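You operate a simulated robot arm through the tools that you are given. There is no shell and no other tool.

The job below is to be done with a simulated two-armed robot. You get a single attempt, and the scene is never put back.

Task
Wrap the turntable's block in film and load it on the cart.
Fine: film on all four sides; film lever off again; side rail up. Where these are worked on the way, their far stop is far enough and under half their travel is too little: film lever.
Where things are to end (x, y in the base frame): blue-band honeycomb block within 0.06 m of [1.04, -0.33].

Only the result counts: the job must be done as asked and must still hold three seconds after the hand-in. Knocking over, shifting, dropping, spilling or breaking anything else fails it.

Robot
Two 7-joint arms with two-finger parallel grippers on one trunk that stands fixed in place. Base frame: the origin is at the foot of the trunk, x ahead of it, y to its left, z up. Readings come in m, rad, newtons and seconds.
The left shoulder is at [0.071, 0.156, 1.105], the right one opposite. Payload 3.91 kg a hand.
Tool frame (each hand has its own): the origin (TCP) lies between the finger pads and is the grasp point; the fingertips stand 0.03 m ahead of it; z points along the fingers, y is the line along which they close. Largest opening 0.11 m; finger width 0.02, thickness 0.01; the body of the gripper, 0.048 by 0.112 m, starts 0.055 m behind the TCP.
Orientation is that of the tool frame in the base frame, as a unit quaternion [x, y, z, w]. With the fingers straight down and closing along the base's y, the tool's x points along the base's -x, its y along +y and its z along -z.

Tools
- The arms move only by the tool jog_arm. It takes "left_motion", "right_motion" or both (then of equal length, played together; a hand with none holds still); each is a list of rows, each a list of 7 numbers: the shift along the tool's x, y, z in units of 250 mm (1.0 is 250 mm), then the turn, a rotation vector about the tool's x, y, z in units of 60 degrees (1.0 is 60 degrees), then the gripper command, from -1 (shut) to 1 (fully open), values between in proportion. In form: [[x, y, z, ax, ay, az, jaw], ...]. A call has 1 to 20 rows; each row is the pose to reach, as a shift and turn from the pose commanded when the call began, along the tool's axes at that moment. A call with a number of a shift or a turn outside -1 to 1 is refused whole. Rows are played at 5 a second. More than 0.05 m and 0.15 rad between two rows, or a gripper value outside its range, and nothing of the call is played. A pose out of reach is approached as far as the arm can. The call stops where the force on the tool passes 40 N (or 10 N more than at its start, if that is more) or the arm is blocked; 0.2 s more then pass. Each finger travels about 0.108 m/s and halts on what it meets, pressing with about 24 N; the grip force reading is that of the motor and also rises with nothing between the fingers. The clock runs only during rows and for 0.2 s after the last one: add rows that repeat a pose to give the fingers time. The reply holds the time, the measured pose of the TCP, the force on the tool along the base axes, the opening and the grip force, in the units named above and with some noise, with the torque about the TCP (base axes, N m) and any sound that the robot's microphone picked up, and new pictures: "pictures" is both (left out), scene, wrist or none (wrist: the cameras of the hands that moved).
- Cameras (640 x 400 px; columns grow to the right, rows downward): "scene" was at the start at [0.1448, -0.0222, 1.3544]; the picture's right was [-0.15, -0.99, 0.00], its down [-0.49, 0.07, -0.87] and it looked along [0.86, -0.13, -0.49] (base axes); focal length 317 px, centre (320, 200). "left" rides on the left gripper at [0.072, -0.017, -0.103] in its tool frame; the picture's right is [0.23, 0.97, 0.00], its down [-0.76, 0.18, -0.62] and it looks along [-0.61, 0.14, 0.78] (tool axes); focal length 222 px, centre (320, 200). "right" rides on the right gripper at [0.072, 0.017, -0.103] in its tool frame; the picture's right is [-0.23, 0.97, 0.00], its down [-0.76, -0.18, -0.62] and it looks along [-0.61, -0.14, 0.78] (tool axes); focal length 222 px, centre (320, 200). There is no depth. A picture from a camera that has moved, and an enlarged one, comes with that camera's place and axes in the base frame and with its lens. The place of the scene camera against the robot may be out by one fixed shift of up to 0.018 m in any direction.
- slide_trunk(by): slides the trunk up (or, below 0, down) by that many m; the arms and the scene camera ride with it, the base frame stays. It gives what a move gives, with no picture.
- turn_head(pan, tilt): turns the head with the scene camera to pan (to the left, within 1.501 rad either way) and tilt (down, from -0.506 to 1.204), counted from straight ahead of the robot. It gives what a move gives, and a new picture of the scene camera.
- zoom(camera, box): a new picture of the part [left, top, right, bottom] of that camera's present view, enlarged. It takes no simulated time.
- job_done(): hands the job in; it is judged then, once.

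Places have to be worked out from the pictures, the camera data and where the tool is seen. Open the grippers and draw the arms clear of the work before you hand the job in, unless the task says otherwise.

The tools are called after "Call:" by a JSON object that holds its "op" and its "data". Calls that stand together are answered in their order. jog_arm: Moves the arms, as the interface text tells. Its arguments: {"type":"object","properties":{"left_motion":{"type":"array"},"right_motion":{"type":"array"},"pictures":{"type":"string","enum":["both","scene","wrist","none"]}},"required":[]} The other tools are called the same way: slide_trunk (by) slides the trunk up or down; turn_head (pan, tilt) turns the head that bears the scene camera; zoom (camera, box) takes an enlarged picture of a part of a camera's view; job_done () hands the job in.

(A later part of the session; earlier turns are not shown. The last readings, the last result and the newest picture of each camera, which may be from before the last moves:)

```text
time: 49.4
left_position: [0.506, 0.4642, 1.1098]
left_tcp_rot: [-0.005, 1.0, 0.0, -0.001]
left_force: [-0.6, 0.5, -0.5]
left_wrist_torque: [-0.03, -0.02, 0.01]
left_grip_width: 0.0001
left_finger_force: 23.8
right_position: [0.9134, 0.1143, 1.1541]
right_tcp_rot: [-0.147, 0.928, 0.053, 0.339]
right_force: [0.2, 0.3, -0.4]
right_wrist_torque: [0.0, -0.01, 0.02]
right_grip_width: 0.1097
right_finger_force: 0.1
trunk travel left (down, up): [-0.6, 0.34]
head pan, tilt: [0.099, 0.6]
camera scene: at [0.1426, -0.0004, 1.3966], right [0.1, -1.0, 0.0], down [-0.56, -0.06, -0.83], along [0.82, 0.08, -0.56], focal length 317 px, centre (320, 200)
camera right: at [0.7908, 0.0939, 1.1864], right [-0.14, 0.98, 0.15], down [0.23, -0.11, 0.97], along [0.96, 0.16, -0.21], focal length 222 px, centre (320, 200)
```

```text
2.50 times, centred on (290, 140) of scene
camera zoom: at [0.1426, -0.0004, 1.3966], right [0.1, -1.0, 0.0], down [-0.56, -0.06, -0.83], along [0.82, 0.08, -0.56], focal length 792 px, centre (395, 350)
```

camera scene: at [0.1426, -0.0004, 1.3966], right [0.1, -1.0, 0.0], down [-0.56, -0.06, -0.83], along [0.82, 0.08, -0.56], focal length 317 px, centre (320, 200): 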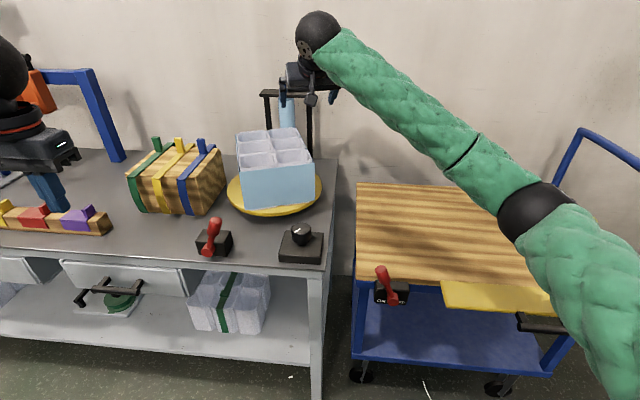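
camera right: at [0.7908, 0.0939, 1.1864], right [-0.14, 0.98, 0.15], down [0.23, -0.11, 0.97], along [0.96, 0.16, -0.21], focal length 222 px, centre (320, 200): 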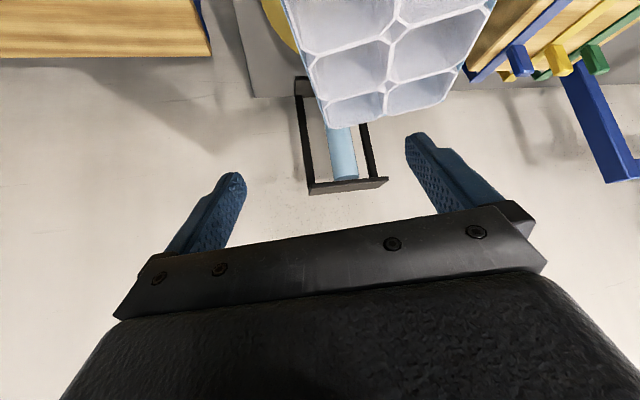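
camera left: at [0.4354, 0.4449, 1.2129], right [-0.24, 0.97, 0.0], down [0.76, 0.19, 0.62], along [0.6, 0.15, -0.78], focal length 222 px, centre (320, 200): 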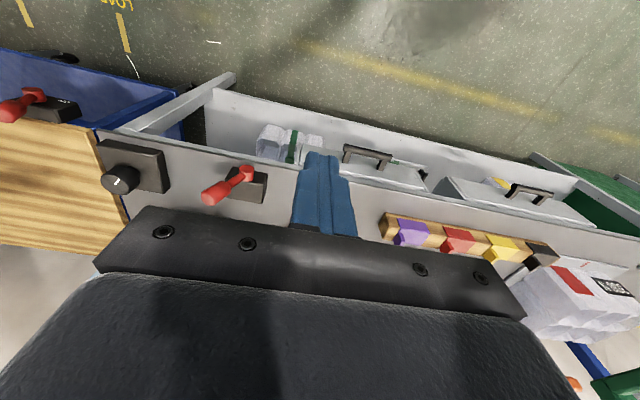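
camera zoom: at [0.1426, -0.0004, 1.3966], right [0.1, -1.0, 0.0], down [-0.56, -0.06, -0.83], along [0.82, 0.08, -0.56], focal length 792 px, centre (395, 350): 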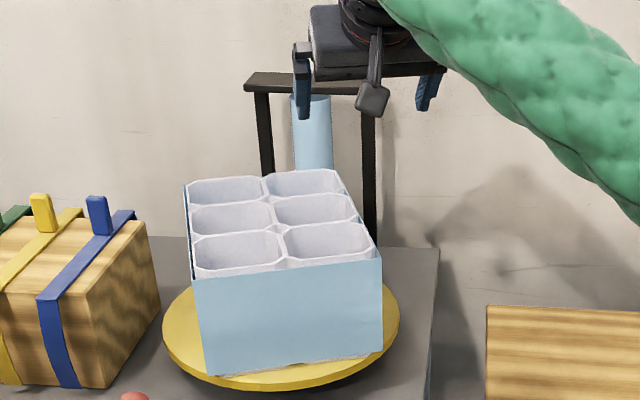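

Central wall segment runs (0.986,0.237)→(1.040,0.258), midpoint ≈(1.013,0.247), matching the scene estimate. At 40° tilt the wrist camera would ride close to the block's top, so I'll move over the wall and see if a 25° tilt still reaches.

Call:
{"op": "jog_arm", "data": {"right_motion": [[-0.034, 0.077, 0.128, 0, 0.0, 0, 0.6], [-0.068, 0.154, 0.255, 0, 0.05, 0, 0.4], [-0.103, 0.23, 0.383, 0, 0.12, 0, 0.2], [-0.138, 0.307, 0.51, 0, 0.19, 0, 0.2], [-0.172, 0.384, 0.638, 0, 0.25, 0, 0.2], [-0.172, 0.384, 0.638, 0, 0.25, 0, 0.2]], "pictures": "both"}}

```text
time: 50.8
left_position: [0.5071, 0.463, 1.1106]
left_tcp_rot: [-0.005, 1.0, 0.0, -0.002]
left_force: [0.1, 0.5, 0.1]
left_wrist_torque: [0.0, -0.03, 0.03]
left_grip_width: 0.0
left_finger_force: 24.4
right_position: [1.0153, 0.2478, 1.061]
right_tcp_rot: [-0.153, 0.964, 0.034, 0.214]
right_force: [0.4, 0.5, 0.8]
right_wrist_torque: [0.02, 0.0, 0.0]
right_grip_width: 0.0658
right_finger_force: 0.1
trunk travel left (down, up): [-0.6, 0.34]
head pan, tilt: [0.099, 0.6]
camera scene: at [0.1432, -0.0008, 1.3965], right [0.1, -1.0, 0.0], down [-0.56, -0.06, -0.82], along [0.82, 0.08, -0.57], focal length 317 px, centre (320, 200)
camera right: at [0.9043, 0.2312, 1.1252], right [-0.1, 0.99, 0.1], down [0.46, -0.04, 0.89], along [0.88, 0.14, -0.45], focal length 222 px, centre (320, 200)
```

scene: 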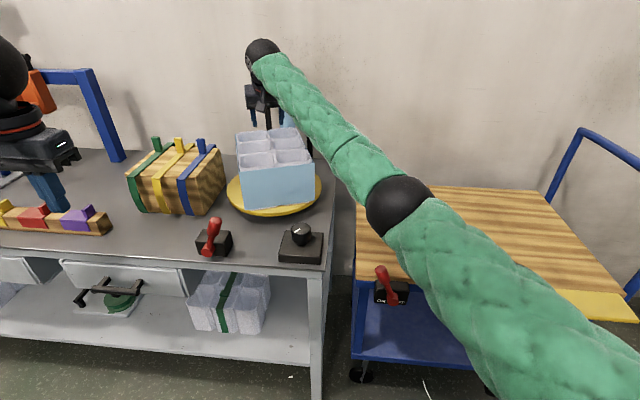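
right: 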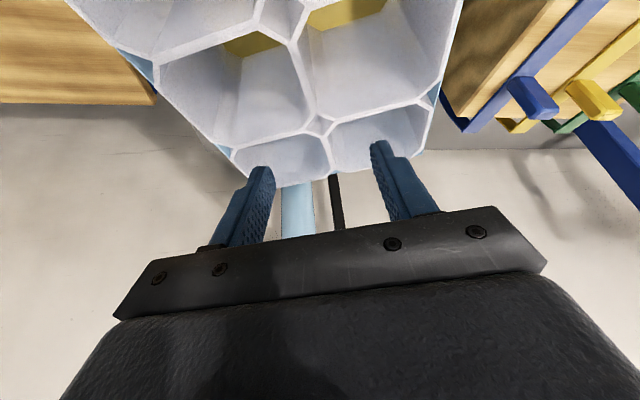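

A 25° tilt reaches (1.015,0.248,1.061) comfortably. Zooming the wrist view to check the fingers straddle the central wall of the middle row.

Call:
{"op": "zoom", "data": {"camera": "right", "box": [140, 0, 480, 220]}}

Call:
{"op": "zoom", "data": {"camera": "scene", "box": [200, 30, 360, 220]}}

```text
1.82 times, centred on (310, 110) of right
camera zoom: at [0.9043, 0.2312, 1.1252], right [-0.1, 0.99, 0.1], down [0.46, -0.04, 0.89], along [0.88, 0.14, -0.45], focal length 404 px, centre (338, 364)
```

zoom: 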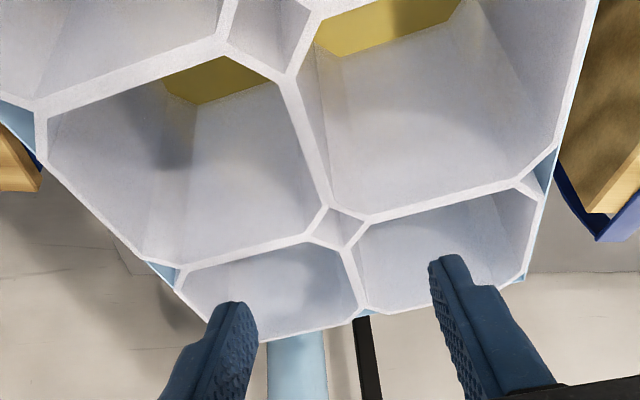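

```text
2.11 times, centred on (280, 125) of scene
camera zoom: at [0.1432, -0.0008, 1.3965], right [0.1, -1.0, 0.0], down [-0.56, -0.06, -0.82], along [0.82, 0.08, -0.57], focal length 667 px, centre (404, 358)
```

zoom: 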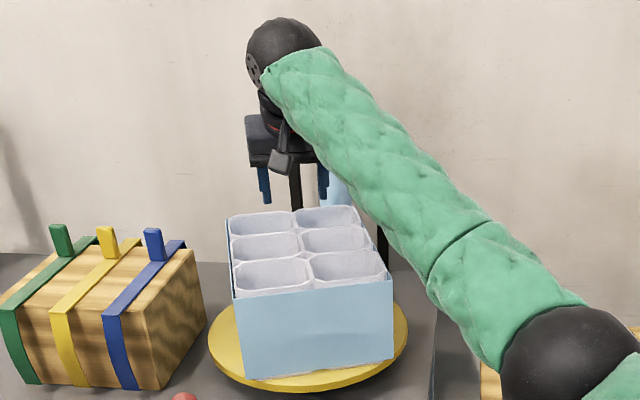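

Both views agree: wall midpoint ≈(1.012,0.2465), top z≈0.971, cells open at the bottom. I'll lower straight down with half-open jaws so the fingers straddle that wall.

Call:
{"op": "jog_arm", "data": {"right_motion": [[0.052, 0, 0.104, 0, 0, 0, 0.2], [0.105, 0, 0.209, 0, 0, 0, 0.2], [0.157, 0, 0.313, 0, 0, 0, 0.2], [0.21, 0, 0.418, 0, 0, 0, 0.2], [0.21, 0, 0.418, 0, 0, 0, 0.2]], "pictures": "both"}}

Call:
{"op": "zoom", "data": {"camera": "right", "box": [140, 0, 480, 220]}}

```text
time: 52.0
left_position: [0.5074, 0.4635, 1.1094]
left_tcp_rot: [-0.005, 1.0, 0.0, -0.001]
left_force: [0.4, -0.3, 0.5]
left_wrist_torque: [0.0, -0.02, -0.01]
left_grip_width: 0.0
left_finger_force: 24.1
right_position: [1.0112, 0.2469, 0.9436]
right_tcp_rot: [-0.152, 0.964, 0.034, 0.214]
right_force: [0.2, -1.1, 0.6]
right_wrist_torque: [0.01, 0.01, 0.01]
right_grip_width: 0.0661
right_finger_force: 0.1
trunk travel left (down, up): [-0.6, 0.34]
head pan, tilt: [0.099, 0.6]
camera scene: at [0.1427, 0.0006, 1.3966], right [0.1, -1.0, 0.0], down [-0.56, -0.06, -0.82], along [0.82, 0.08, -0.57], focal length 317 px, centre (320, 200)
camera right: at [0.9012, 0.2312, 1.0078], right [-0.11, 0.99, 0.1], down [0.46, -0.04, 0.89], along [0.88, 0.14, -0.45], focal length 222 px, centre (320, 200)
```

scene: 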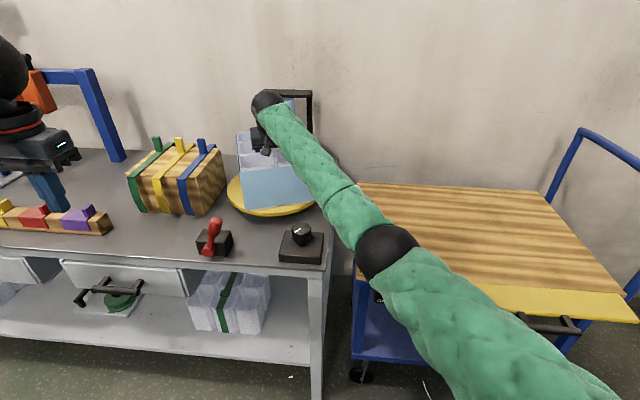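
right: 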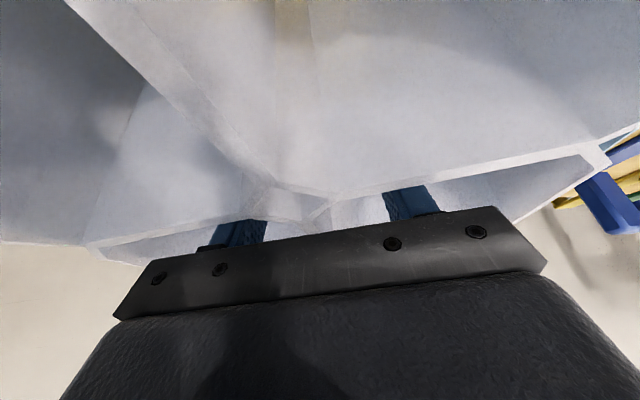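

```text
1.82 times, centred on (310, 110) of right
camera zoom: at [0.9012, 0.2312, 1.0078], right [-0.11, 0.99, 0.1], down [0.46, -0.04, 0.89], along [0.88, 0.14, -0.45], focal length 404 px, centre (338, 364)
```

zoom: 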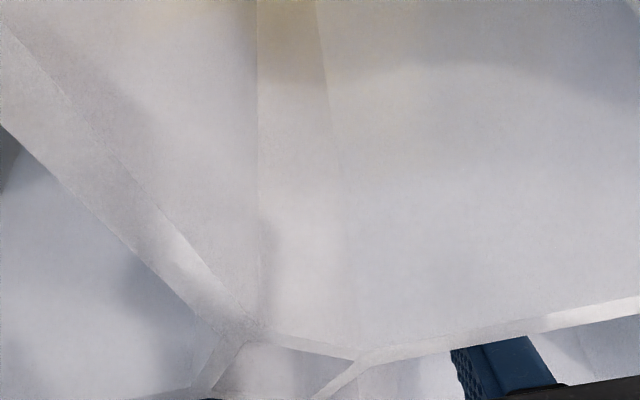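

No contact on descent and the fingers sit either side of the central wall. Closing the gripper now.

Call:
{"op": "jog_arm", "data": {"right_motion": [[0, 0, 0, 0, 0, 0, -0.3], [0, 0, 0, 0, 0, 0, -1], [0, 0, 0, 0, 0, 0, -1], [0, 0, 0, 0, 0, 0, -1]], "pictures": "wrist"}}

```text
time: 53.0
left_position: [0.5069, 0.4647, 1.1096]
left_tcp_rot: [-0.006, 1.0, 0.0, -0.002]
left_force: [0.4, 0.1, 0.1]
left_wrist_torque: [0.02, 0.0, 0.02]
left_grip_width: 0.0001
left_finger_force: 24.0
right_position: [1.0116, 0.2474, 0.9433]
right_tcp_rot: [-0.152, 0.964, 0.033, 0.215]
right_force: [-1.7, -2.2, 0.5]
right_wrist_torque: [0.31, -0.48, -0.01]
right_grip_width: 0.0069
right_finger_force: 24.2
trunk travel left (down, up): [-0.6, 0.34]
head pan, tilt: [0.099, 0.6]
camera right: at [0.9014, 0.2311, 1.0076], right [-0.11, 0.99, 0.1], down [0.46, -0.04, 0.89], along [0.88, 0.14, -0.45], focal length 222 px, centre (320, 200)
```

right: 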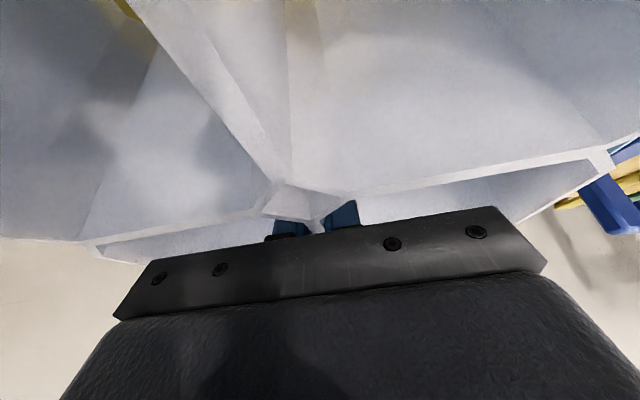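

Gripped on the 6.9 mm wall. I'll lift a few centimetres and read the load.

Call:
{"op": "jog_arm", "data": {"right_motion": [[-0.017, 0, -0.036, 0, 0, 0, -1], [-0.034, 0, -0.072, 0, 0, 0, -1], [-0.068, 0, -0.145, 0, 0, 0, -1], [-0.102, 0, -0.217, 0, 0, 0, -1], [-0.102, 0, -0.217, 0, 0, 0, -1]], "pictures": "both"}}

Call:
{"op": "zoom", "data": {"camera": "scene", "box": [200, 30, 360, 220]}}

```text
time: 54.2
left_position: [0.5073, 0.4641, 1.1097]
left_tcp_rot: [-0.005, 1.0, 0.0, -0.002]
left_force: [0.5, -0.6, 0.7]
left_wrist_torque: [-0.03, -0.01, 0.0]
left_grip_width: 0.0004
left_finger_force: 23.8
right_position: [1.0116, 0.251, 1.0027]
right_tcp_rot: [-0.153, 0.964, 0.034, 0.213]
right_force: [-0.7, -1.0, -5.7]
right_wrist_torque: [0.02, -0.01, -0.02]
right_grip_width: 0.0071
right_finger_force: 24.3
trunk travel left (down, up): [-0.6, 0.34]
head pan, tilt: [0.099, 0.6]
camera scene: at [0.1441, 0.0009, 1.3964], right [0.1, -1.0, 0.0], down [-0.56, -0.06, -0.82], along [0.82, 0.08, -0.57], focal length 317 px, centre (320, 200)
camera right: at [0.9013, 0.2334, 1.0671], right [-0.1, 0.99, 0.1], down [0.46, -0.04, 0.89], along [0.88, 0.14, -0.45], focal length 222 px, centre (320, 200)
```

scene: 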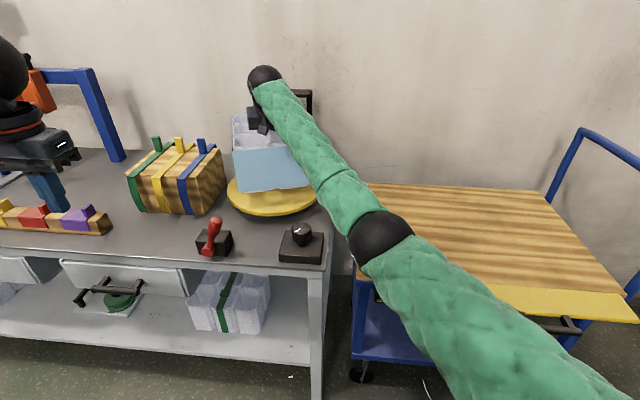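
right: 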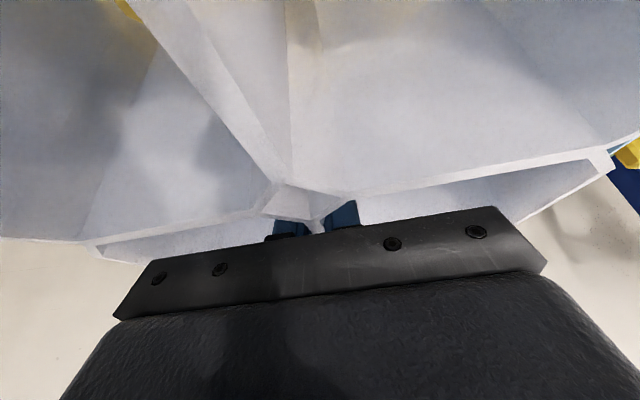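

```text
2.11 times, centred on (280, 125) of scene
camera zoom: at [0.1441, 0.0009, 1.3964], right [0.1, -1.0, 0.0], down [-0.56, -0.06, -0.82], along [0.82, 0.08, -0.57], focal length 667 px, centre (404, 358)
```

zoom: 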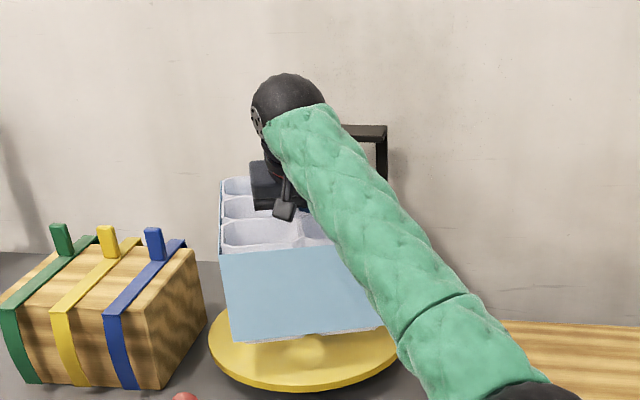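

The block lifted cleanly (~5.7 N, level). I'll raise it further and carry it in −y toward the cart.

Call:
{"op": "jog_arm", "data": {"right_motion": [[-0.05, 0, -0.108, 0, 0, 0, -1], [-0.101, 0, -0.217, 0, 0, 0, -1], [-0.071, -0.105, -0.231, 0, 0, 0, -1], [-0.039, -0.211, -0.246, 0, 0, 0, -1], [-0.008, -0.317, -0.261, 0, 0, 0, -1], [0.023, -0.423, -0.275, 0, 0, 0, -1], [0.054, -0.528, -0.29, 0, 0, 0, -1], [0.085, -0.634, -0.304, 0, 0, 0, -1], [0.116, -0.74, -0.319, 0, 0, 0, -1], [0.148, -0.845, -0.334, 0, 0, 0, -1], [0.179, -0.951, -0.348, 0, 0, 0, -1], [0.179, -0.951, -0.348, 0, 0, 0, -1]], "pictures": "both"}}

```text
time: 56.8
left_position: [0.5065, 0.4644, 1.1095]
left_tcp_rot: [-0.005, 1.0, 0.0, -0.002]
left_force: [-0.6, 0.2, 0.2]
left_wrist_torque: [0.01, 0.0, 0.0]
left_grip_width: 0.0
left_finger_force: 24.3
right_position: [1.011, 0.0013, 1.0653]
right_tcp_rot: [-0.153, 0.964, 0.033, 0.214]
right_force: [0.7, 0.0, -5.7]
right_wrist_torque: [0.01, -0.01, 0.01]
right_grip_width: 0.007
right_finger_force: 24.4
trunk travel left (down, up): [-0.6, 0.34]
head pan, tilt: [0.099, 0.6]
camera scene: at [0.1436, 0.0014, 1.3964], right [0.1, -0.99, 0.0], down [-0.56, -0.06, -0.82], along [0.82, 0.08, -0.57], focal length 317 px, centre (320, 200)
camera right: at [0.9012, -0.0156, 1.1289], right [-0.11, 0.99, 0.1], down [0.46, -0.04, 0.89], along [0.88, 0.14, -0.45], focal length 222 px, centre (320, 200)
```

scene: 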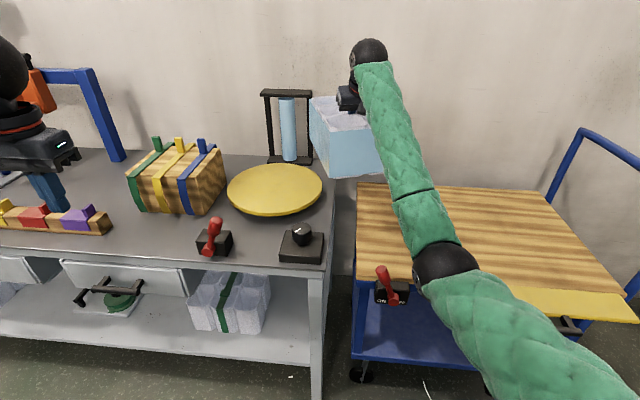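
right: 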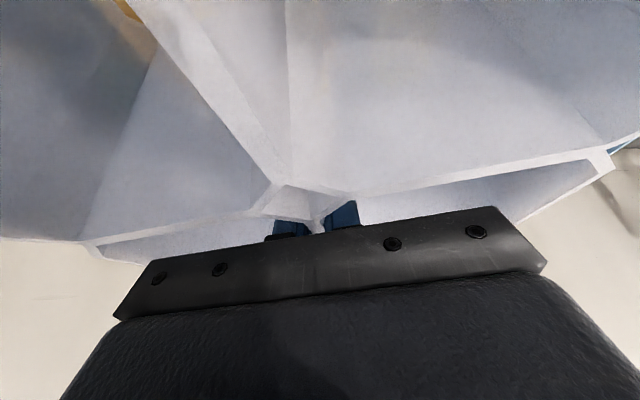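

Carrying well with no slip. Next leg: another 0.2 m in −y while yawing the block square to the cart.

Call:
{"op": "jog_arm", "data": {"right_motion": [[0.037, -0.127, -0.017, 0.021, 0, 0.045, -1], [0.075, -0.254, -0.035, 0.042, 0, 0.09, -1], [0.112, -0.38, -0.052, 0.063, 0, 0.136, -1], [0.149, -0.507, -0.07, 0.085, 0, 0.181, -1], [0.187, -0.634, -0.087, 0.106, 0, 0.227, -1], [0.224, -0.761, -0.105, 0.127, 0, 0.272, -1], [0.224, -0.761, -0.105, 0.127, 0, 0.272, -1]], "pictures": "both"}}

```text
time: 58.4
left_position: [0.5081, 0.4642, 1.1096]
left_tcp_rot: [-0.006, 1.0, 0.0, -0.001]
left_force: [-0.8, 0.3, 0.3]
left_wrist_torque: [0.01, 0.02, 0.01]
left_grip_width: 0.0001
left_finger_force: 23.4
right_position: [1.0094, -0.1983, 1.0646]
right_tcp_rot: [0.0, 0.976, 0.0, 0.217]
right_force: [0.0, 0.1, -6.3]
right_wrist_torque: [0.0, -0.02, 0.0]
right_grip_width: 0.0071
right_finger_force: 24.0
trunk travel left (down, up): [-0.6, 0.34]
head pan, tilt: [0.099, 0.6]
camera scene: at [0.1437, 0.0011, 1.3964], right [0.1, -0.99, 0.0], down [-0.56, -0.06, -0.82], along [0.82, 0.08, -0.57], focal length 317 px, centre (320, 200)
camera right: at [0.8981, -0.1804, 1.1283], right [0.21, 0.97, 0.1], down [0.43, -0.18, 0.89], along [0.88, -0.14, -0.45], focal length 222 px, centre (320, 200)
```

scene: 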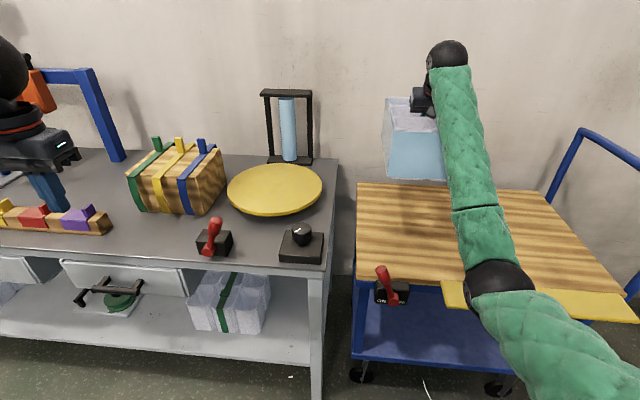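
right: 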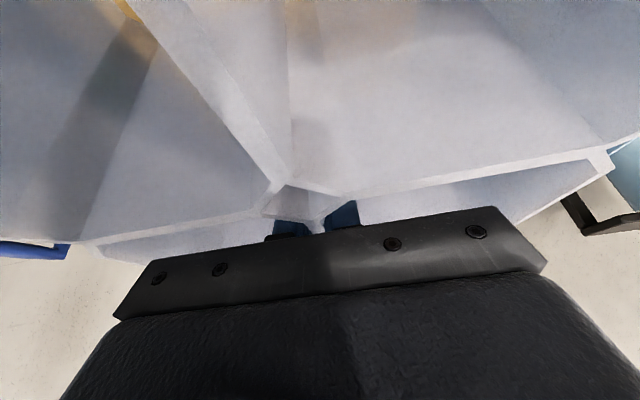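

Grip steady and block now square (yaw 0, tilt 25°). I'll move over the goal (1.04, −0.33) and begin lowering.

Call:
{"op": "jog_arm", "data": {"right_motion": [[0, -0.132, 0.072, 0, 0, 0, -1], [0, -0.264, 0.144, 0, 0, 0, -1], [0, -0.396, 0.216, 0, 0, 0, -1], [0, -0.528, 0.288, 0, 0, 0, -1], [0, -0.528, 0.288, 0, 0, 0, -1]], "pictures": "both"}}

Call:
{"op": "turn_head", "data": {"pan": -0.3, "tilt": 0.55}}

```text
time: 59.6
left_position: [0.5083, 0.4646, 1.1092]
left_tcp_rot: [-0.005, 1.0, 0.0, -0.002]
left_force: [-0.6, 1.2, -0.4]
left_wrist_torque: [-0.03, 0.0, -0.03]
left_grip_width: 0.0001
left_finger_force: 24.1
right_position: [1.0426, -0.3313, 1.0007]
right_tcp_rot: [-0.001, 0.976, 0.001, 0.217]
right_force: [-0.9, 1.4, -5.4]
right_wrist_torque: [-0.03, 0.01, 0.01]
right_grip_width: 0.0067
right_finger_force: 24.0
trunk travel left (down, up): [-0.6, 0.34]
head pan, tilt: [0.099, 0.6]
camera scene: at [0.1434, 0.0012, 1.3965], right [0.1, -0.99, 0.0], down [-0.56, -0.06, -0.82], along [0.82, 0.08, -0.57], focal length 317 px, centre (320, 200)
camera right: at [0.9313, -0.3135, 1.0642], right [0.21, 0.97, 0.1], down [0.43, -0.18, 0.89], along [0.88, -0.14, -0.45], focal length 222 px, centre (320, 200)
```

scene: 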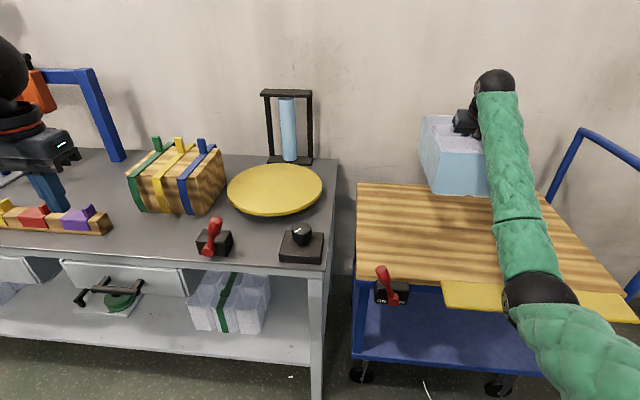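
right: 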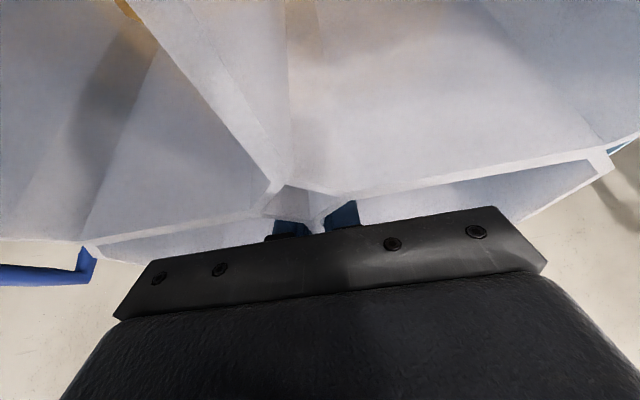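

```text
time: 60.5
left_position: [0.5074, 0.4638, 1.1094]
left_tcp_rot: [-0.005, 1.0, 0.0, -0.002]
left_force: [0.4, 0.6, 0.9]
left_wrist_torque: [0.01, -0.02, 0.0]
left_grip_width: 0.0001
left_finger_force: 24.2
right_position: [1.0416, -0.3331, 0.9994]
right_tcp_rot: [0.0, 0.976, 0.0, 0.217]
right_force: [-0.5, 0.3, -6.5]
right_wrist_torque: [0.02, -0.02, 0.0]
right_grip_width: 0.0073
right_finger_force: 24.4
trunk travel left (down, up): [-0.6, 0.34]
head pan, tilt: [-0.3, 0.55]
camera scene: at [0.1416, -0.0349, 1.4009], right [-0.29, -0.96, 0.0], down [-0.5, 0.15, -0.85], along [0.81, -0.25, -0.52], focal length 317 px, centre (320, 200)
```

scene: 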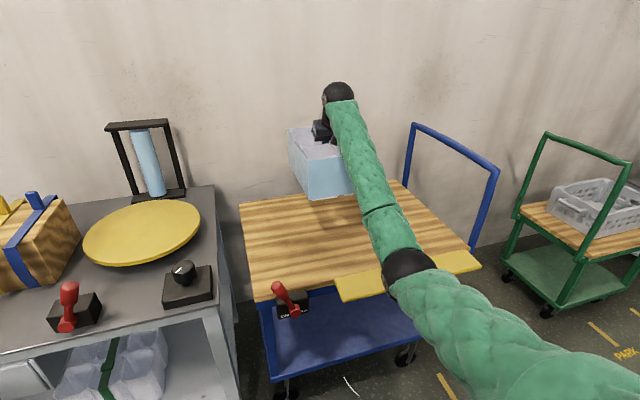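

Position holds at (1.042,−0.333). I'll lower 0.13 m, still short of the deck, and check arm clearance.

Call:
{"op": "jog_arm", "data": {"right_motion": [[0.055, 0, 0.118, 0, 0, 0, -1], [0.11, 0, 0.236, 0, 0, 0, -1], [0.165, 0, 0.353, 0, 0, 0, -1], [0.22, 0, 0.471, 0, 0, 0, -1], [0.22, 0, 0.471, 0, 0, 0, -1]], "pictures": "both"}}

Call:
{"op": "zoom", "data": {"camera": "scene", "box": [230, 100, 490, 320]}}

```text
time: 61.7
left_position: [0.5073, 0.4637, 1.1087]
left_tcp_rot: [-0.005, 1.0, 0.0, -0.002]
left_force: [-0.3, -0.4, 0.3]
left_wrist_torque: [0.05, -0.02, 0.01]
left_grip_width: 0.0003
left_finger_force: 23.6
right_position: [1.0397, -0.3329, 0.8695]
right_tcp_rot: [0.0, 0.976, 0.0, 0.216]
right_force: [0.2, 0.2, -5.7]
right_wrist_torque: [-0.04, -0.02, -0.01]
right_grip_width: 0.0068
right_finger_force: 23.8
trunk travel left (down, up): [-0.6, 0.34]
head pan, tilt: [-0.3, 0.55]
camera scene: at [0.1412, -0.0349, 1.401], right [-0.3, -0.96, 0.0], down [-0.5, 0.15, -0.85], along [0.81, -0.25, -0.52], focal length 317 px, centre (320, 200)
camera right: at [0.9292, -0.3149, 0.9336], right [0.21, 0.97, 0.1], down [0.43, -0.18, 0.89], along [0.88, -0.14, -0.45], focal length 222 px, centre (320, 200)
```

scene: 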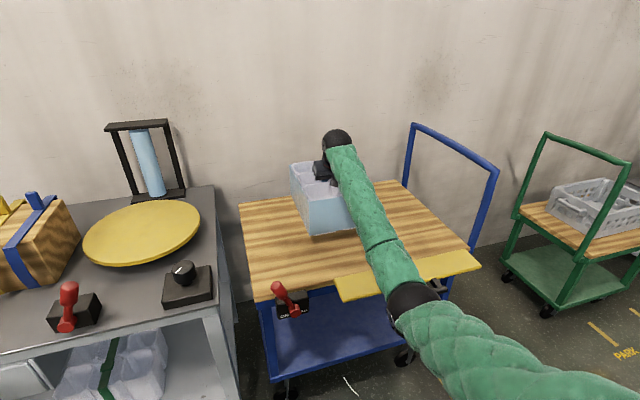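
right: 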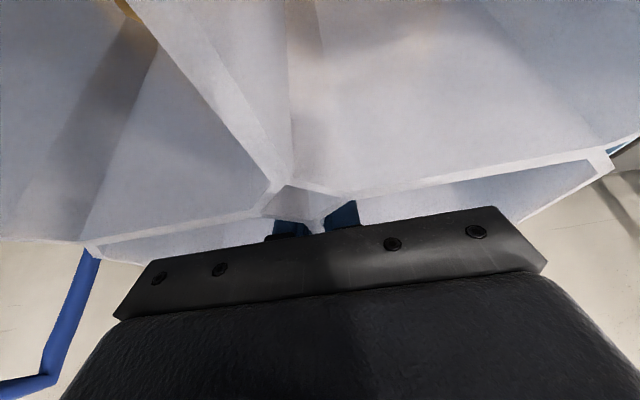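

```text
1.82 times, centred on (360, 210) of scene
camera zoom: at [0.1412, -0.0349, 1.401], right [-0.3, -0.96, 0.0], down [-0.5, 0.15, -0.85], along [0.81, -0.25, -0.52], focal length 576 px, centre (247, 182)
```

zoom: 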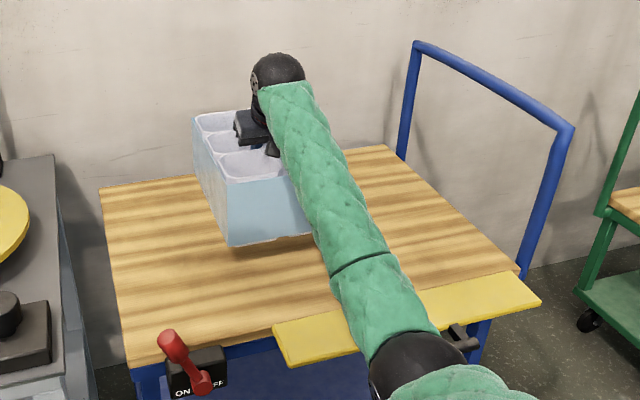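

The elbow hangs not far above the rail, so I'll raise the trunk 0.1 m first (everything rides up) to gain clearance before the final lowering.

Call:
{"op": "slide_trunk", "data": {"by": 0.1}}

Call:
{"op": "jog_arm", "data": {"right_motion": [[0.043, 0, 0.091, 0, 0, 0, -1], [0.085, 0, 0.181, 0, 0, 0, -1], [0.127, 0, 0.272, 0, 0, 0, -1], [0.17, 0, 0.362, 0, 0, 0, -1], [0.196, 0, 0.42, 0, 0, 0, -1], [0.196, 0, 0.42, 0, 0, 0, -1]], "pictures": "both"}}

Call:
{"op": "zoom", "data": {"camera": "scene", "box": [230, 100, 490, 320]}}

```text
time: 63.0
left_position: [0.5077, 0.4639, 1.2091]
left_tcp_rot: [-0.005, 1.0, 0.0, -0.003]
left_force: [1.0, -0.2, 0.0]
left_wrist_torque: [0.01, 0.01, -0.02]
left_grip_width: 0.0
left_finger_force: 23.8
right_position: [1.0411, -0.3335, 0.9686]
right_tcp_rot: [0.0, 0.976, 0.0, 0.216]
right_force: [-0.1, 0.4, -6.0]
right_wrist_torque: [0.03, 0.0, 0.0]
right_grip_width: 0.0068
right_finger_force: 23.8
trunk travel left (down, up): [-0.7, 0.24]
head pan, tilt: [-0.3, 0.55]
```

```text
time: 64.4
left_position: [0.5081, 0.4621, 1.2092]
left_tcp_rot: [-0.005, 1.0, 0.0, -0.002]
left_force: [0.2, -0.1, -0.5]
left_wrist_torque: [0.01, 0.0, -0.02]
left_grip_width: 0.0002
left_finger_force: 23.6
right_position: [1.0414, -0.3314, 0.8546]
right_tcp_rot: [0.0, 0.976, 0.0, 0.216]
right_force: [-0.1, 0.3, -5.9]
right_wrist_torque: [-0.01, -0.03, 0.0]
right_grip_width: 0.0069
right_finger_force: 23.3
trunk travel left (down, up): [-0.7, 0.24]
head pan, tilt: [-0.3, 0.55]
camera scene: at [0.1416, -0.0351, 1.501], right [-0.3, -0.96, 0.0], down [-0.5, 0.15, -0.85], along [0.81, -0.25, -0.52], focal length 317 px, centre (320, 200)
camera right: at [0.9302, -0.3143, 0.9183], right [0.21, 0.97, 0.1], down [0.43, -0.18, 0.89], along [0.88, -0.14, -0.45], focal length 222 px, centre (320, 200)
```

scene: 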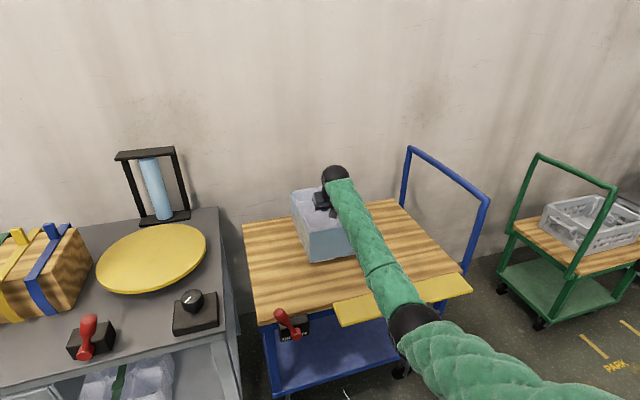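
right: 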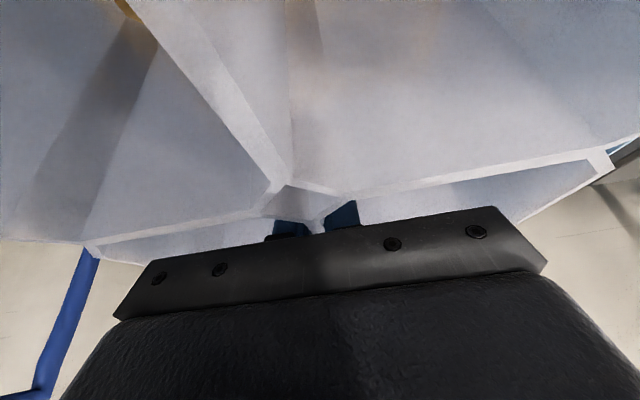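

```text
1.82 times, centred on (360, 210) of scene
camera zoom: at [0.1416, -0.0351, 1.501], right [-0.3, -0.96, 0.0], down [-0.5, 0.15, -0.85], along [0.81, -0.25, -0.52], focal length 576 px, centre (247, 182)
```

zoom: 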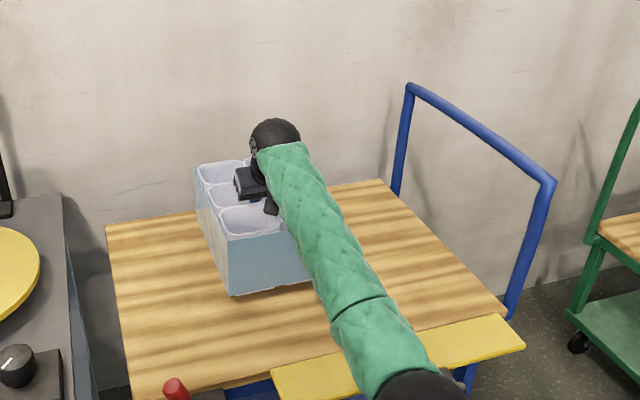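

Still hanging free (5.9 N) at TCP z 0.855. I'll lower in 4 mm steps until the deck takes the weight.

Call:
{"op": "jog_arm", "data": {"right_motion": [[0.007, 0, 0.0145, 0, 0, 0, -1], [0.0135, 0, 0.029, 0, 0, 0, -1], [0.02, 0, 0.0435, 0, 0, 0, -1], [0.027, 0, 0.058, 0, 0, 0, -1], [0.034, 0, 0.0725, 0, 0, 0, -1], [0.034, 0, 0.0725, 0, 0, 0, -1]], "pictures": "none"}}

```text
time: 65.8
left_position: [0.5072, 0.4634, 1.2086]
left_tcp_rot: [-0.005, 1.0, 0.0, -0.002]
left_force: [0.9, 0.1, -1.0]
left_wrist_torque: [0.02, 0.02, -0.04]
left_grip_width: 0.0
left_finger_force: 24.0
right_position: [1.0393, -0.3309, 0.8339]
right_tcp_rot: [0.0, 0.977, 0.0, 0.215]
right_force: [-0.4, -0.4, -6.4]
right_wrist_torque: [-0.01, -0.03, 0.01]
right_grip_width: 0.0068
right_finger_force: 24.0
trunk travel left (down, up): [-0.7, 0.24]
head pan, tilt: [-0.3, 0.55]
```

Still free at z 0.834; I'll continue down in small steps.

Call:
{"op": "jog_arm", "data": {"right_motion": [[0.005, 0, 0.011, 0, 0, 0, -1], [0.01, 0, 0.022, 0, 0, 0, -1], [0.015, 0, 0.033, 0, 0, 0, -1], [0.02, 0, 0.0435, 0, 0, 0, -1], [0.02, 0, 0.0435, 0, 0, 0, -1]], "pictures": "scene"}}

Call:
{"op": "zoom", "data": {"camera": "scene", "box": [270, 170, 400, 290]}}

```text
time: 67.0
left_position: [0.5067, 0.4637, 1.2107]
left_tcp_rot: [-0.005, 1.0, -0.001, -0.001]
left_force: [-0.7, 0.1, -0.1]
left_wrist_torque: [-0.01, -0.03, 0.0]
left_grip_width: 0.0
left_finger_force: 24.1
right_position: [1.0382, -0.3323, 0.8237]
right_tcp_rot: [0.0, 0.976, 0.0, 0.218]
right_force: [4.0, -6.1, 16.0]
right_wrist_torque: [0.46, -0.05, 0.04]
right_grip_width: 0.0066
right_finger_force: 23.7
trunk travel left (down, up): [-0.7, 0.24]
head pan, tilt: [-0.3, 0.55]
camera scene: at [0.1393, -0.0349, 1.5013], right [-0.3, -0.96, 0.0], down [-0.5, 0.15, -0.85], along [0.81, -0.25, -0.52], focal length 317 px, centre (320, 200)
```

scene: 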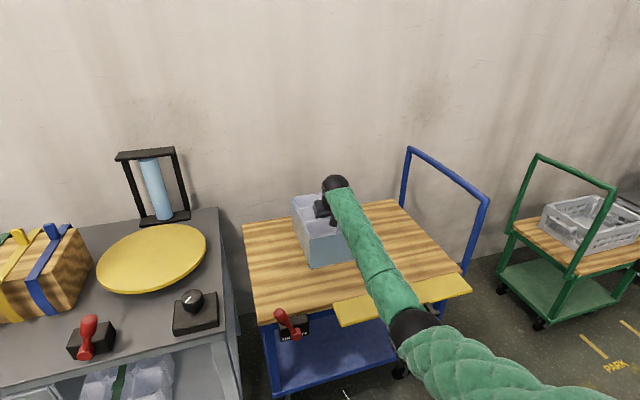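

```text
3.33 times, centred on (335, 230) of scene
camera zoom: at [0.1393, -0.0349, 1.5013], right [-0.3, -0.96, 0.0], down [-0.5, 0.15, -0.85], along [0.81, -0.25, -0.52], focal length 1056 px, centre (270, 100)
```

zoom: 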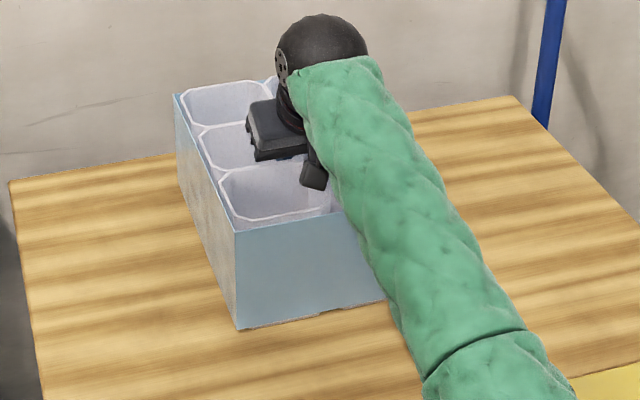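

The deck now carries the block (+16 N contact). I'll ease up slightly, open the fingers partway and check.

Call:
{"op": "jog_arm", "data": {"right_motion": [[-0.003, 0, -0.007, 0, 0, 0, -1], [-0.003, 0, -0.007, 0, 0, 0, -0.7], [-0.003, 0, -0.007, 0, 0, 0, -0.3], [-0.003, 0, -0.007, 0, 0, 0, 0.1], [-0.003, 0, -0.007, 0, 0, 0, 0.1]], "pictures": "wrist"}}

```text
time: 68.2
left_position: [0.5065, 0.4635, 1.2089]
left_tcp_rot: [-0.005, 1.0, 0.0, -0.002]
left_force: [-0.1, -0.1, 0.6]
left_wrist_torque: [0.0, 0.03, -0.02]
left_grip_width: 0.0
left_finger_force: 24.4
right_position: [1.0395, -0.3318, 0.8234]
right_tcp_rot: [0.0, 0.976, -0.001, 0.217]
right_force: [-0.1, -0.7, -0.3]
right_wrist_torque: [-0.01, 0.02, -0.01]
right_grip_width: 0.0604
right_finger_force: 0.1
trunk travel left (down, up): [-0.7, 0.24]
head pan, tilt: [-0.3, 0.55]
camera right: at [0.9284, -0.3147, 0.8876], right [0.21, 0.97, 0.1], down [0.43, -0.18, 0.89], along [0.88, -0.14, -0.45], focal length 222 px, centre (320, 200)
```

right: 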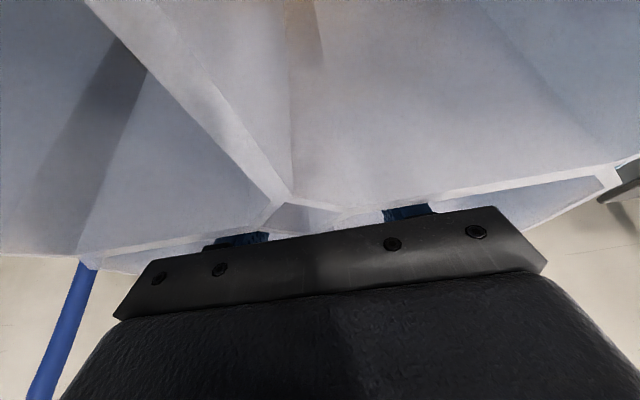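

Released with no residual force. I'll withdraw the fingers straight up.

Call:
{"op": "jog_arm", "data": {"right_motion": [[-0.034, 0, -0.073, 0, 0, 0, 0.1], [-0.085, 0, -0.181, 0, 0, 0, 0.1], [-0.135, 0, -0.29, 0, 0, 0, 0.1], [-0.186, 0, -0.398, 0, 0, 0, 0.1], [-0.237, 0, -0.507, 0, 0, 0, 0.1], [-0.288, 0, -0.615, 0, 0, 0, 0.1]], "pictures": "both"}}

Call:
{"op": "zoom", "data": {"camera": "right", "box": [140, 0, 560, 260]}}

```text
time: 69.6
left_position: [0.5061, 0.4639, 1.21]
left_tcp_rot: [-0.005, 1.0, 0.0, -0.002]
left_force: [0.7, -0.4, -0.6]
left_wrist_torque: [-0.01, -0.02, -0.01]
left_grip_width: 0.0003
left_finger_force: 24.4
right_position: [1.039, -0.3316, 0.9932]
right_tcp_rot: [0.0, 0.976, -0.001, 0.216]
right_force: [-0.4, 1.0, 0.5]
right_wrist_torque: [0.03, 0.01, 0.0]
right_grip_width: 0.0602
right_finger_force: 0.1
trunk travel left (down, up): [-0.7, 0.24]
head pan, tilt: [-0.3, 0.55]
camera scene: at [0.1405, -0.0347, 1.501], right [-0.3, -0.96, 0.0], down [-0.5, 0.15, -0.85], along [0.81, -0.25, -0.52], focal length 317 px, centre (320, 200)
camera right: at [0.928, -0.3143, 1.0563], right [0.21, 0.97, 0.1], down [0.43, -0.18, 0.89], along [0.88, -0.14, -0.45], focal length 222 px, centre (320, 200)
```

scene: 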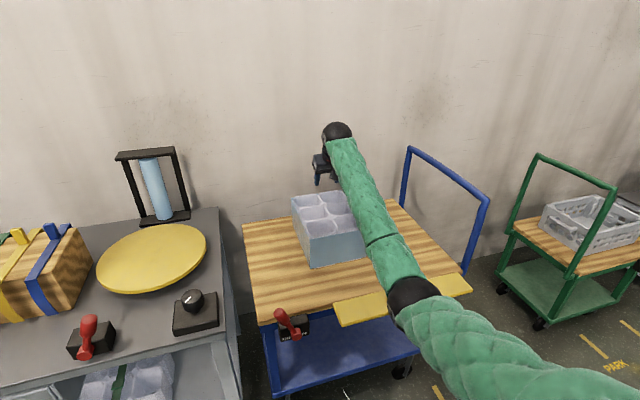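
right: 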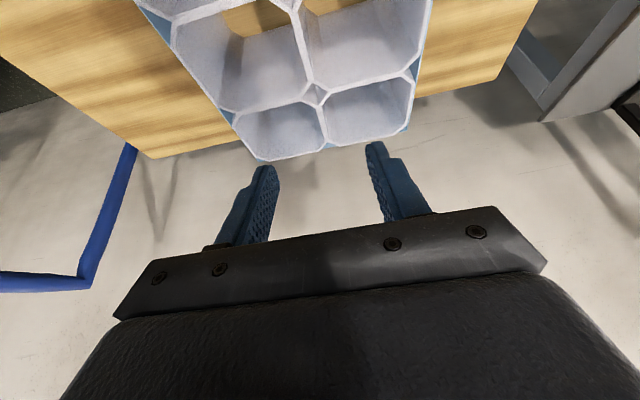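

```text
1.52 times, centred on (350, 130) of right
camera zoom: at [0.928, -0.3143, 1.0563], right [0.21, 0.97, 0.1], down [0.43, -0.18, 0.89], along [0.88, -0.14, -0.45], focal length 338 px, centre (274, 307)
```

zoom: 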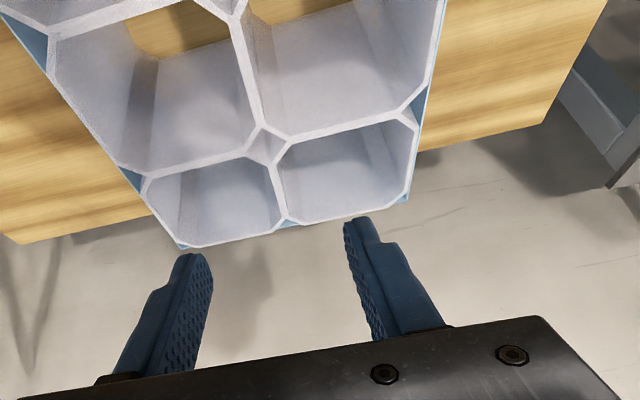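

The block stands squarely on the deck around (1.04,−0.33), and film shows at the edges of all four sides. Next I'll retract and level the right hand to inspect the rail.

Call:
{"op": "jog_arm", "data": {"right_motion": [[0.1, -0.027, -0.12, 0, 0.0, 0, 0.4], [0.2, -0.053, -0.24, 0, 0.08, 0, 0.7], [0.3, -0.08, -0.36, 0, 0.16, 0, 1], [0.4, -0.107, -0.48, 0, 0.25, 0, 1], [0.5, -0.133, -0.6, 0, 0.34, 0, 1], [0.592, -0.16, -0.718, 0, 0.418, 0, 1], [0.592, -0.16, -0.718, 0, 0.418, 0, 1]], "pictures": "none"}}

Call:
{"op": "jog_arm", "data": {"right_motion": [[0.16, -0.05, 0, 0, 0, 0, 1], [0.32, -0.1, 0, 0, 0, 0, 1], [0.48, -0.15, 0, 0, 0, 0, 1], [0.64, -0.2, 0, 0, 0, 0, 1], [0.8, -0.25, 0, 0, 0, 0, 1], [0.8, -0.25, 0, 0, 0, 0, 1]], "pictures": "both"}}

```text
time: 71.2
left_position: [0.5088, 0.4632, 1.2088]
left_tcp_rot: [-0.006, 1.0, 0.0, -0.001]
left_force: [0.2, 0.7, 0.5]
left_wrist_torque: [-0.01, -0.01, 0.01]
left_grip_width: 0.0
left_finger_force: 24.3
right_position: [0.8322, -0.3684, 1.0919]
right_tcp_rot: [0.002, 1.0, -0.001, -0.002]
right_force: [0.3, 0.6, -0.5]
right_wrist_torque: [-0.03, 0.04, 0.0]
right_grip_width: 0.1102
right_finger_force: 0.0
trunk travel left (down, up): [-0.7, 0.24]
head pan, tilt: [-0.3, 0.55]
```

```text
time: 72.6
left_position: [0.5088, 0.464, 1.2089]
left_tcp_rot: [-0.005, 1.0, -0.001, -0.002]
left_force: [0.2, 0.3, -0.2]
left_wrist_torque: [0.03, -0.01, 0.04]
left_grip_width: 0.0
left_finger_force: 23.8
right_position: [0.6319, -0.4342, 1.0921]
right_tcp_rot: [-0.001, 1.0, 0.0, 0.0]
right_force: [0.7, 0.8, 0.5]
right_wrist_torque: [-0.01, 0.05, -0.02]
right_grip_width: 0.1099
right_finger_force: 0.0
trunk travel left (down, up): [-0.7, 0.24]
head pan, tilt: [-0.3, 0.55]
camera scene: at [0.1421, -0.0345, 1.5009], right [-0.3, -0.96, 0.0], down [-0.5, 0.15, -0.85], along [0.81, -0.25, -0.52], focal length 317 px, centre (320, 200)
camera right: at [0.558, -0.4165, 1.1969], right [0.23, 0.97, 0.0], down [0.76, -0.18, 0.62], along [0.6, -0.14, -0.78], focal length 222 px, centre (320, 200)
```

scene: 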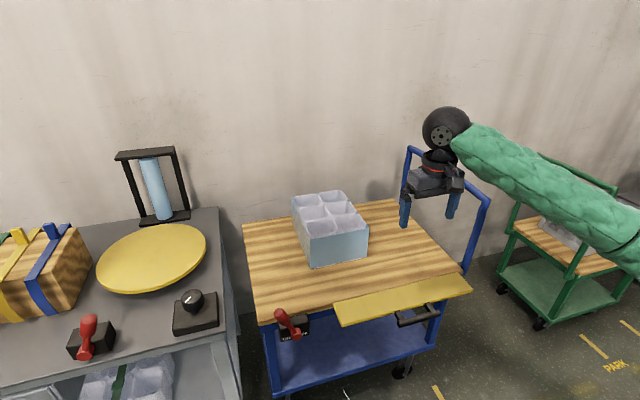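
right: 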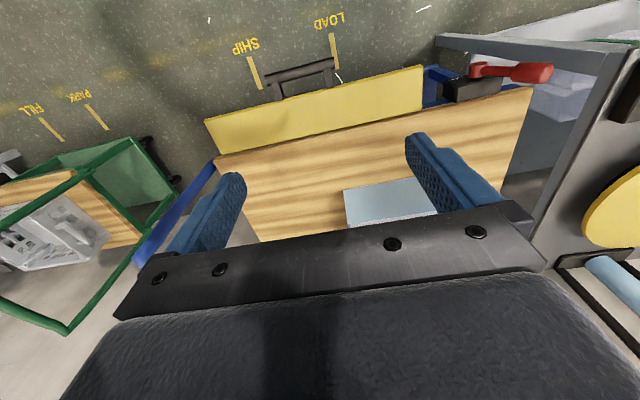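

Clear view now of the rail and its handle from both cameras; zooming in for the geometry.

Call:
{"op": "zoom", "data": {"camera": "right", "box": [180, 30, 480, 220]}}

Call:
{"op": "zoom", "data": {"camera": "scene", "box": [310, 240, 490, 360]}}

```text
2.11 times, centred on (330, 125) of right
camera zoom: at [0.558, -0.4165, 1.1969], right [0.23, 0.97, 0.0], down [0.76, -0.18, 0.62], along [0.6, -0.14, -0.78], focal length 468 px, centre (299, 358)
```

zoom: 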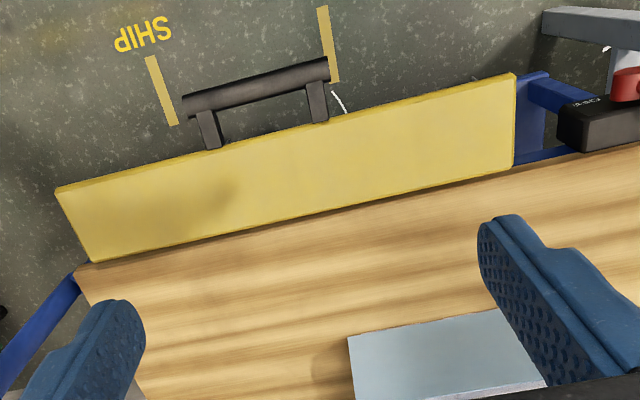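

```text
3.33 times, centred on (400, 300) of scene
camera zoom: at [0.1421, -0.0345, 1.5009], right [-0.3, -0.96, 0.0], down [-0.5, 0.15, -0.85], along [0.81, -0.25, -0.52], focal length 1056 px, centre (53, -133)
```

zoom: 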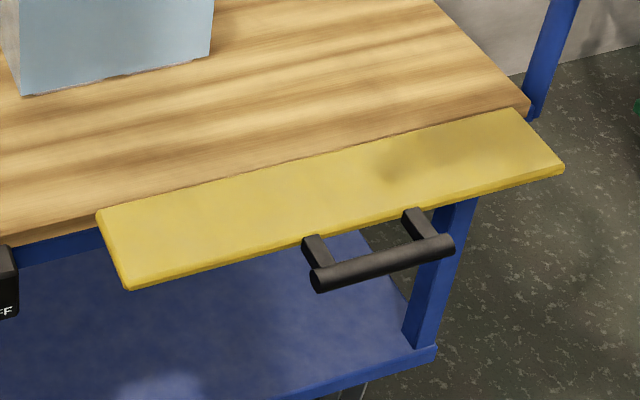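

The rail is a flat hinged flap: top z≈0.74, x 0.655–0.733, y −0.25…−0.69, with a bar handle ≈(0.621, −0.41…−0.54, 0.72). I'll turn the right hand 90° so its fingers close across the bar, pulling back clear of it first.

Call:
{"op": "jog_arm", "data": {"right_motion": [[0.06, -0.02, 0.0, 0, 0, -0.14, 1], [0.12, -0.04, 0.0, 0, 0, -0.28, 1], [0.2, -0.06, 0.05, 0, 0, -0.42, 1], [0.28, -0.08, 0.12, 0, 0, -0.56, 1], [0.36, -0.1, 0.2, 0, 0, -0.7, 1], [0.44, -0.12, 0.28, 0, 0, -0.84, 1], [0.5, -0.14, 0.36, 0, 0, -0.96, 1], [0.5, -0.14, 0.36, 0, 0, -0.96, 1]], "pictures": "none"}}

Call:
{"op": "jog_arm", "data": {"right_motion": [[0, 0, 0, 0, 0, -0.14, 1], [0, 0, 0, 0, 0, -0.28, 1], [0, 0, 0, 0, 0, -0.42, 1], [0, 0, 0, 0, 0, -0.54, 1], [0, 0, 0, 0, 0, -0.54, 1]], "pictures": "both"}}

```text
time: 74.4
left_position: [0.5062, 0.4638, 1.2097]
left_tcp_rot: [-0.005, 1.0, 0.0, -0.002]
left_force: [-0.5, -0.4, 0.0]
left_wrist_torque: [-0.02, -0.03, 0.02]
left_grip_width: 0.0
left_finger_force: 24.0
right_position: [0.504, -0.4713, 1.0039]
right_tcp_rot: [-0.483, 0.876, 0.001, 0.0]
right_force: [-0.6, -0.5, -0.7]
right_wrist_torque: [0.03, 0.0, 0.02]
right_grip_width: 0.1101
right_finger_force: 0.1
trunk travel left (down, up): [-0.7, 0.24]
head pan, tilt: [-0.3, 0.55]
```

```text
time: 75.6
left_position: [0.5059, 0.4634, 1.2107]
left_tcp_rot: [-0.006, 1.0, 0.0, -0.001]
left_force: [0.3, 0.0, -0.3]
left_wrist_torque: [-0.01, -0.01, 0.01]
left_grip_width: 0.0
left_finger_force: 23.5
right_position: [0.5043, -0.47, 1.005]
right_tcp_rot: [0.708, -0.707, -0.001, 0.001]
right_force: [0.1, 0.0, 0.2]
right_wrist_torque: [-0.01, -0.01, -0.02]
right_grip_width: 0.1099
right_finger_force: 0.0
trunk travel left (down, up): [-0.7, 0.24]
head pan, tilt: [-0.3, 0.55]
camera scene: at [0.1406, -0.0351, 1.5011], right [-0.3, -0.96, 0.0], down [-0.5, 0.15, -0.85], along [0.81, -0.25, -0.52], focal length 317 px, centre (320, 200)
camera right: at [0.4865, -0.5418, 1.109], right [-0.97, 0.23, 0.0], down [0.18, 0.76, 0.62], along [0.14, 0.61, -0.78], focal length 222 px, centre (320, 200)
```

scene: 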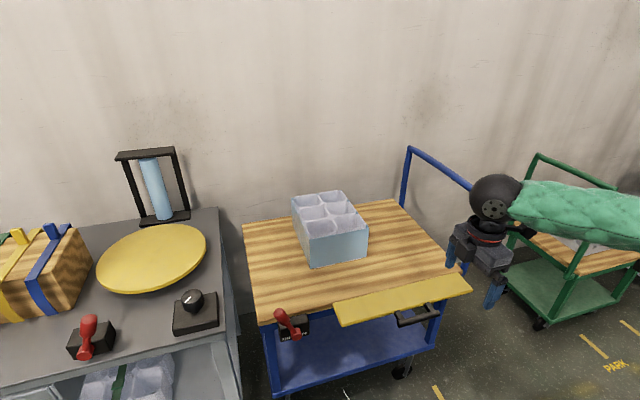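
right: 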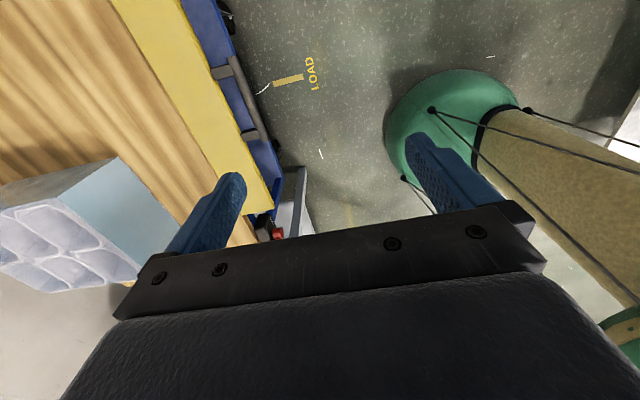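

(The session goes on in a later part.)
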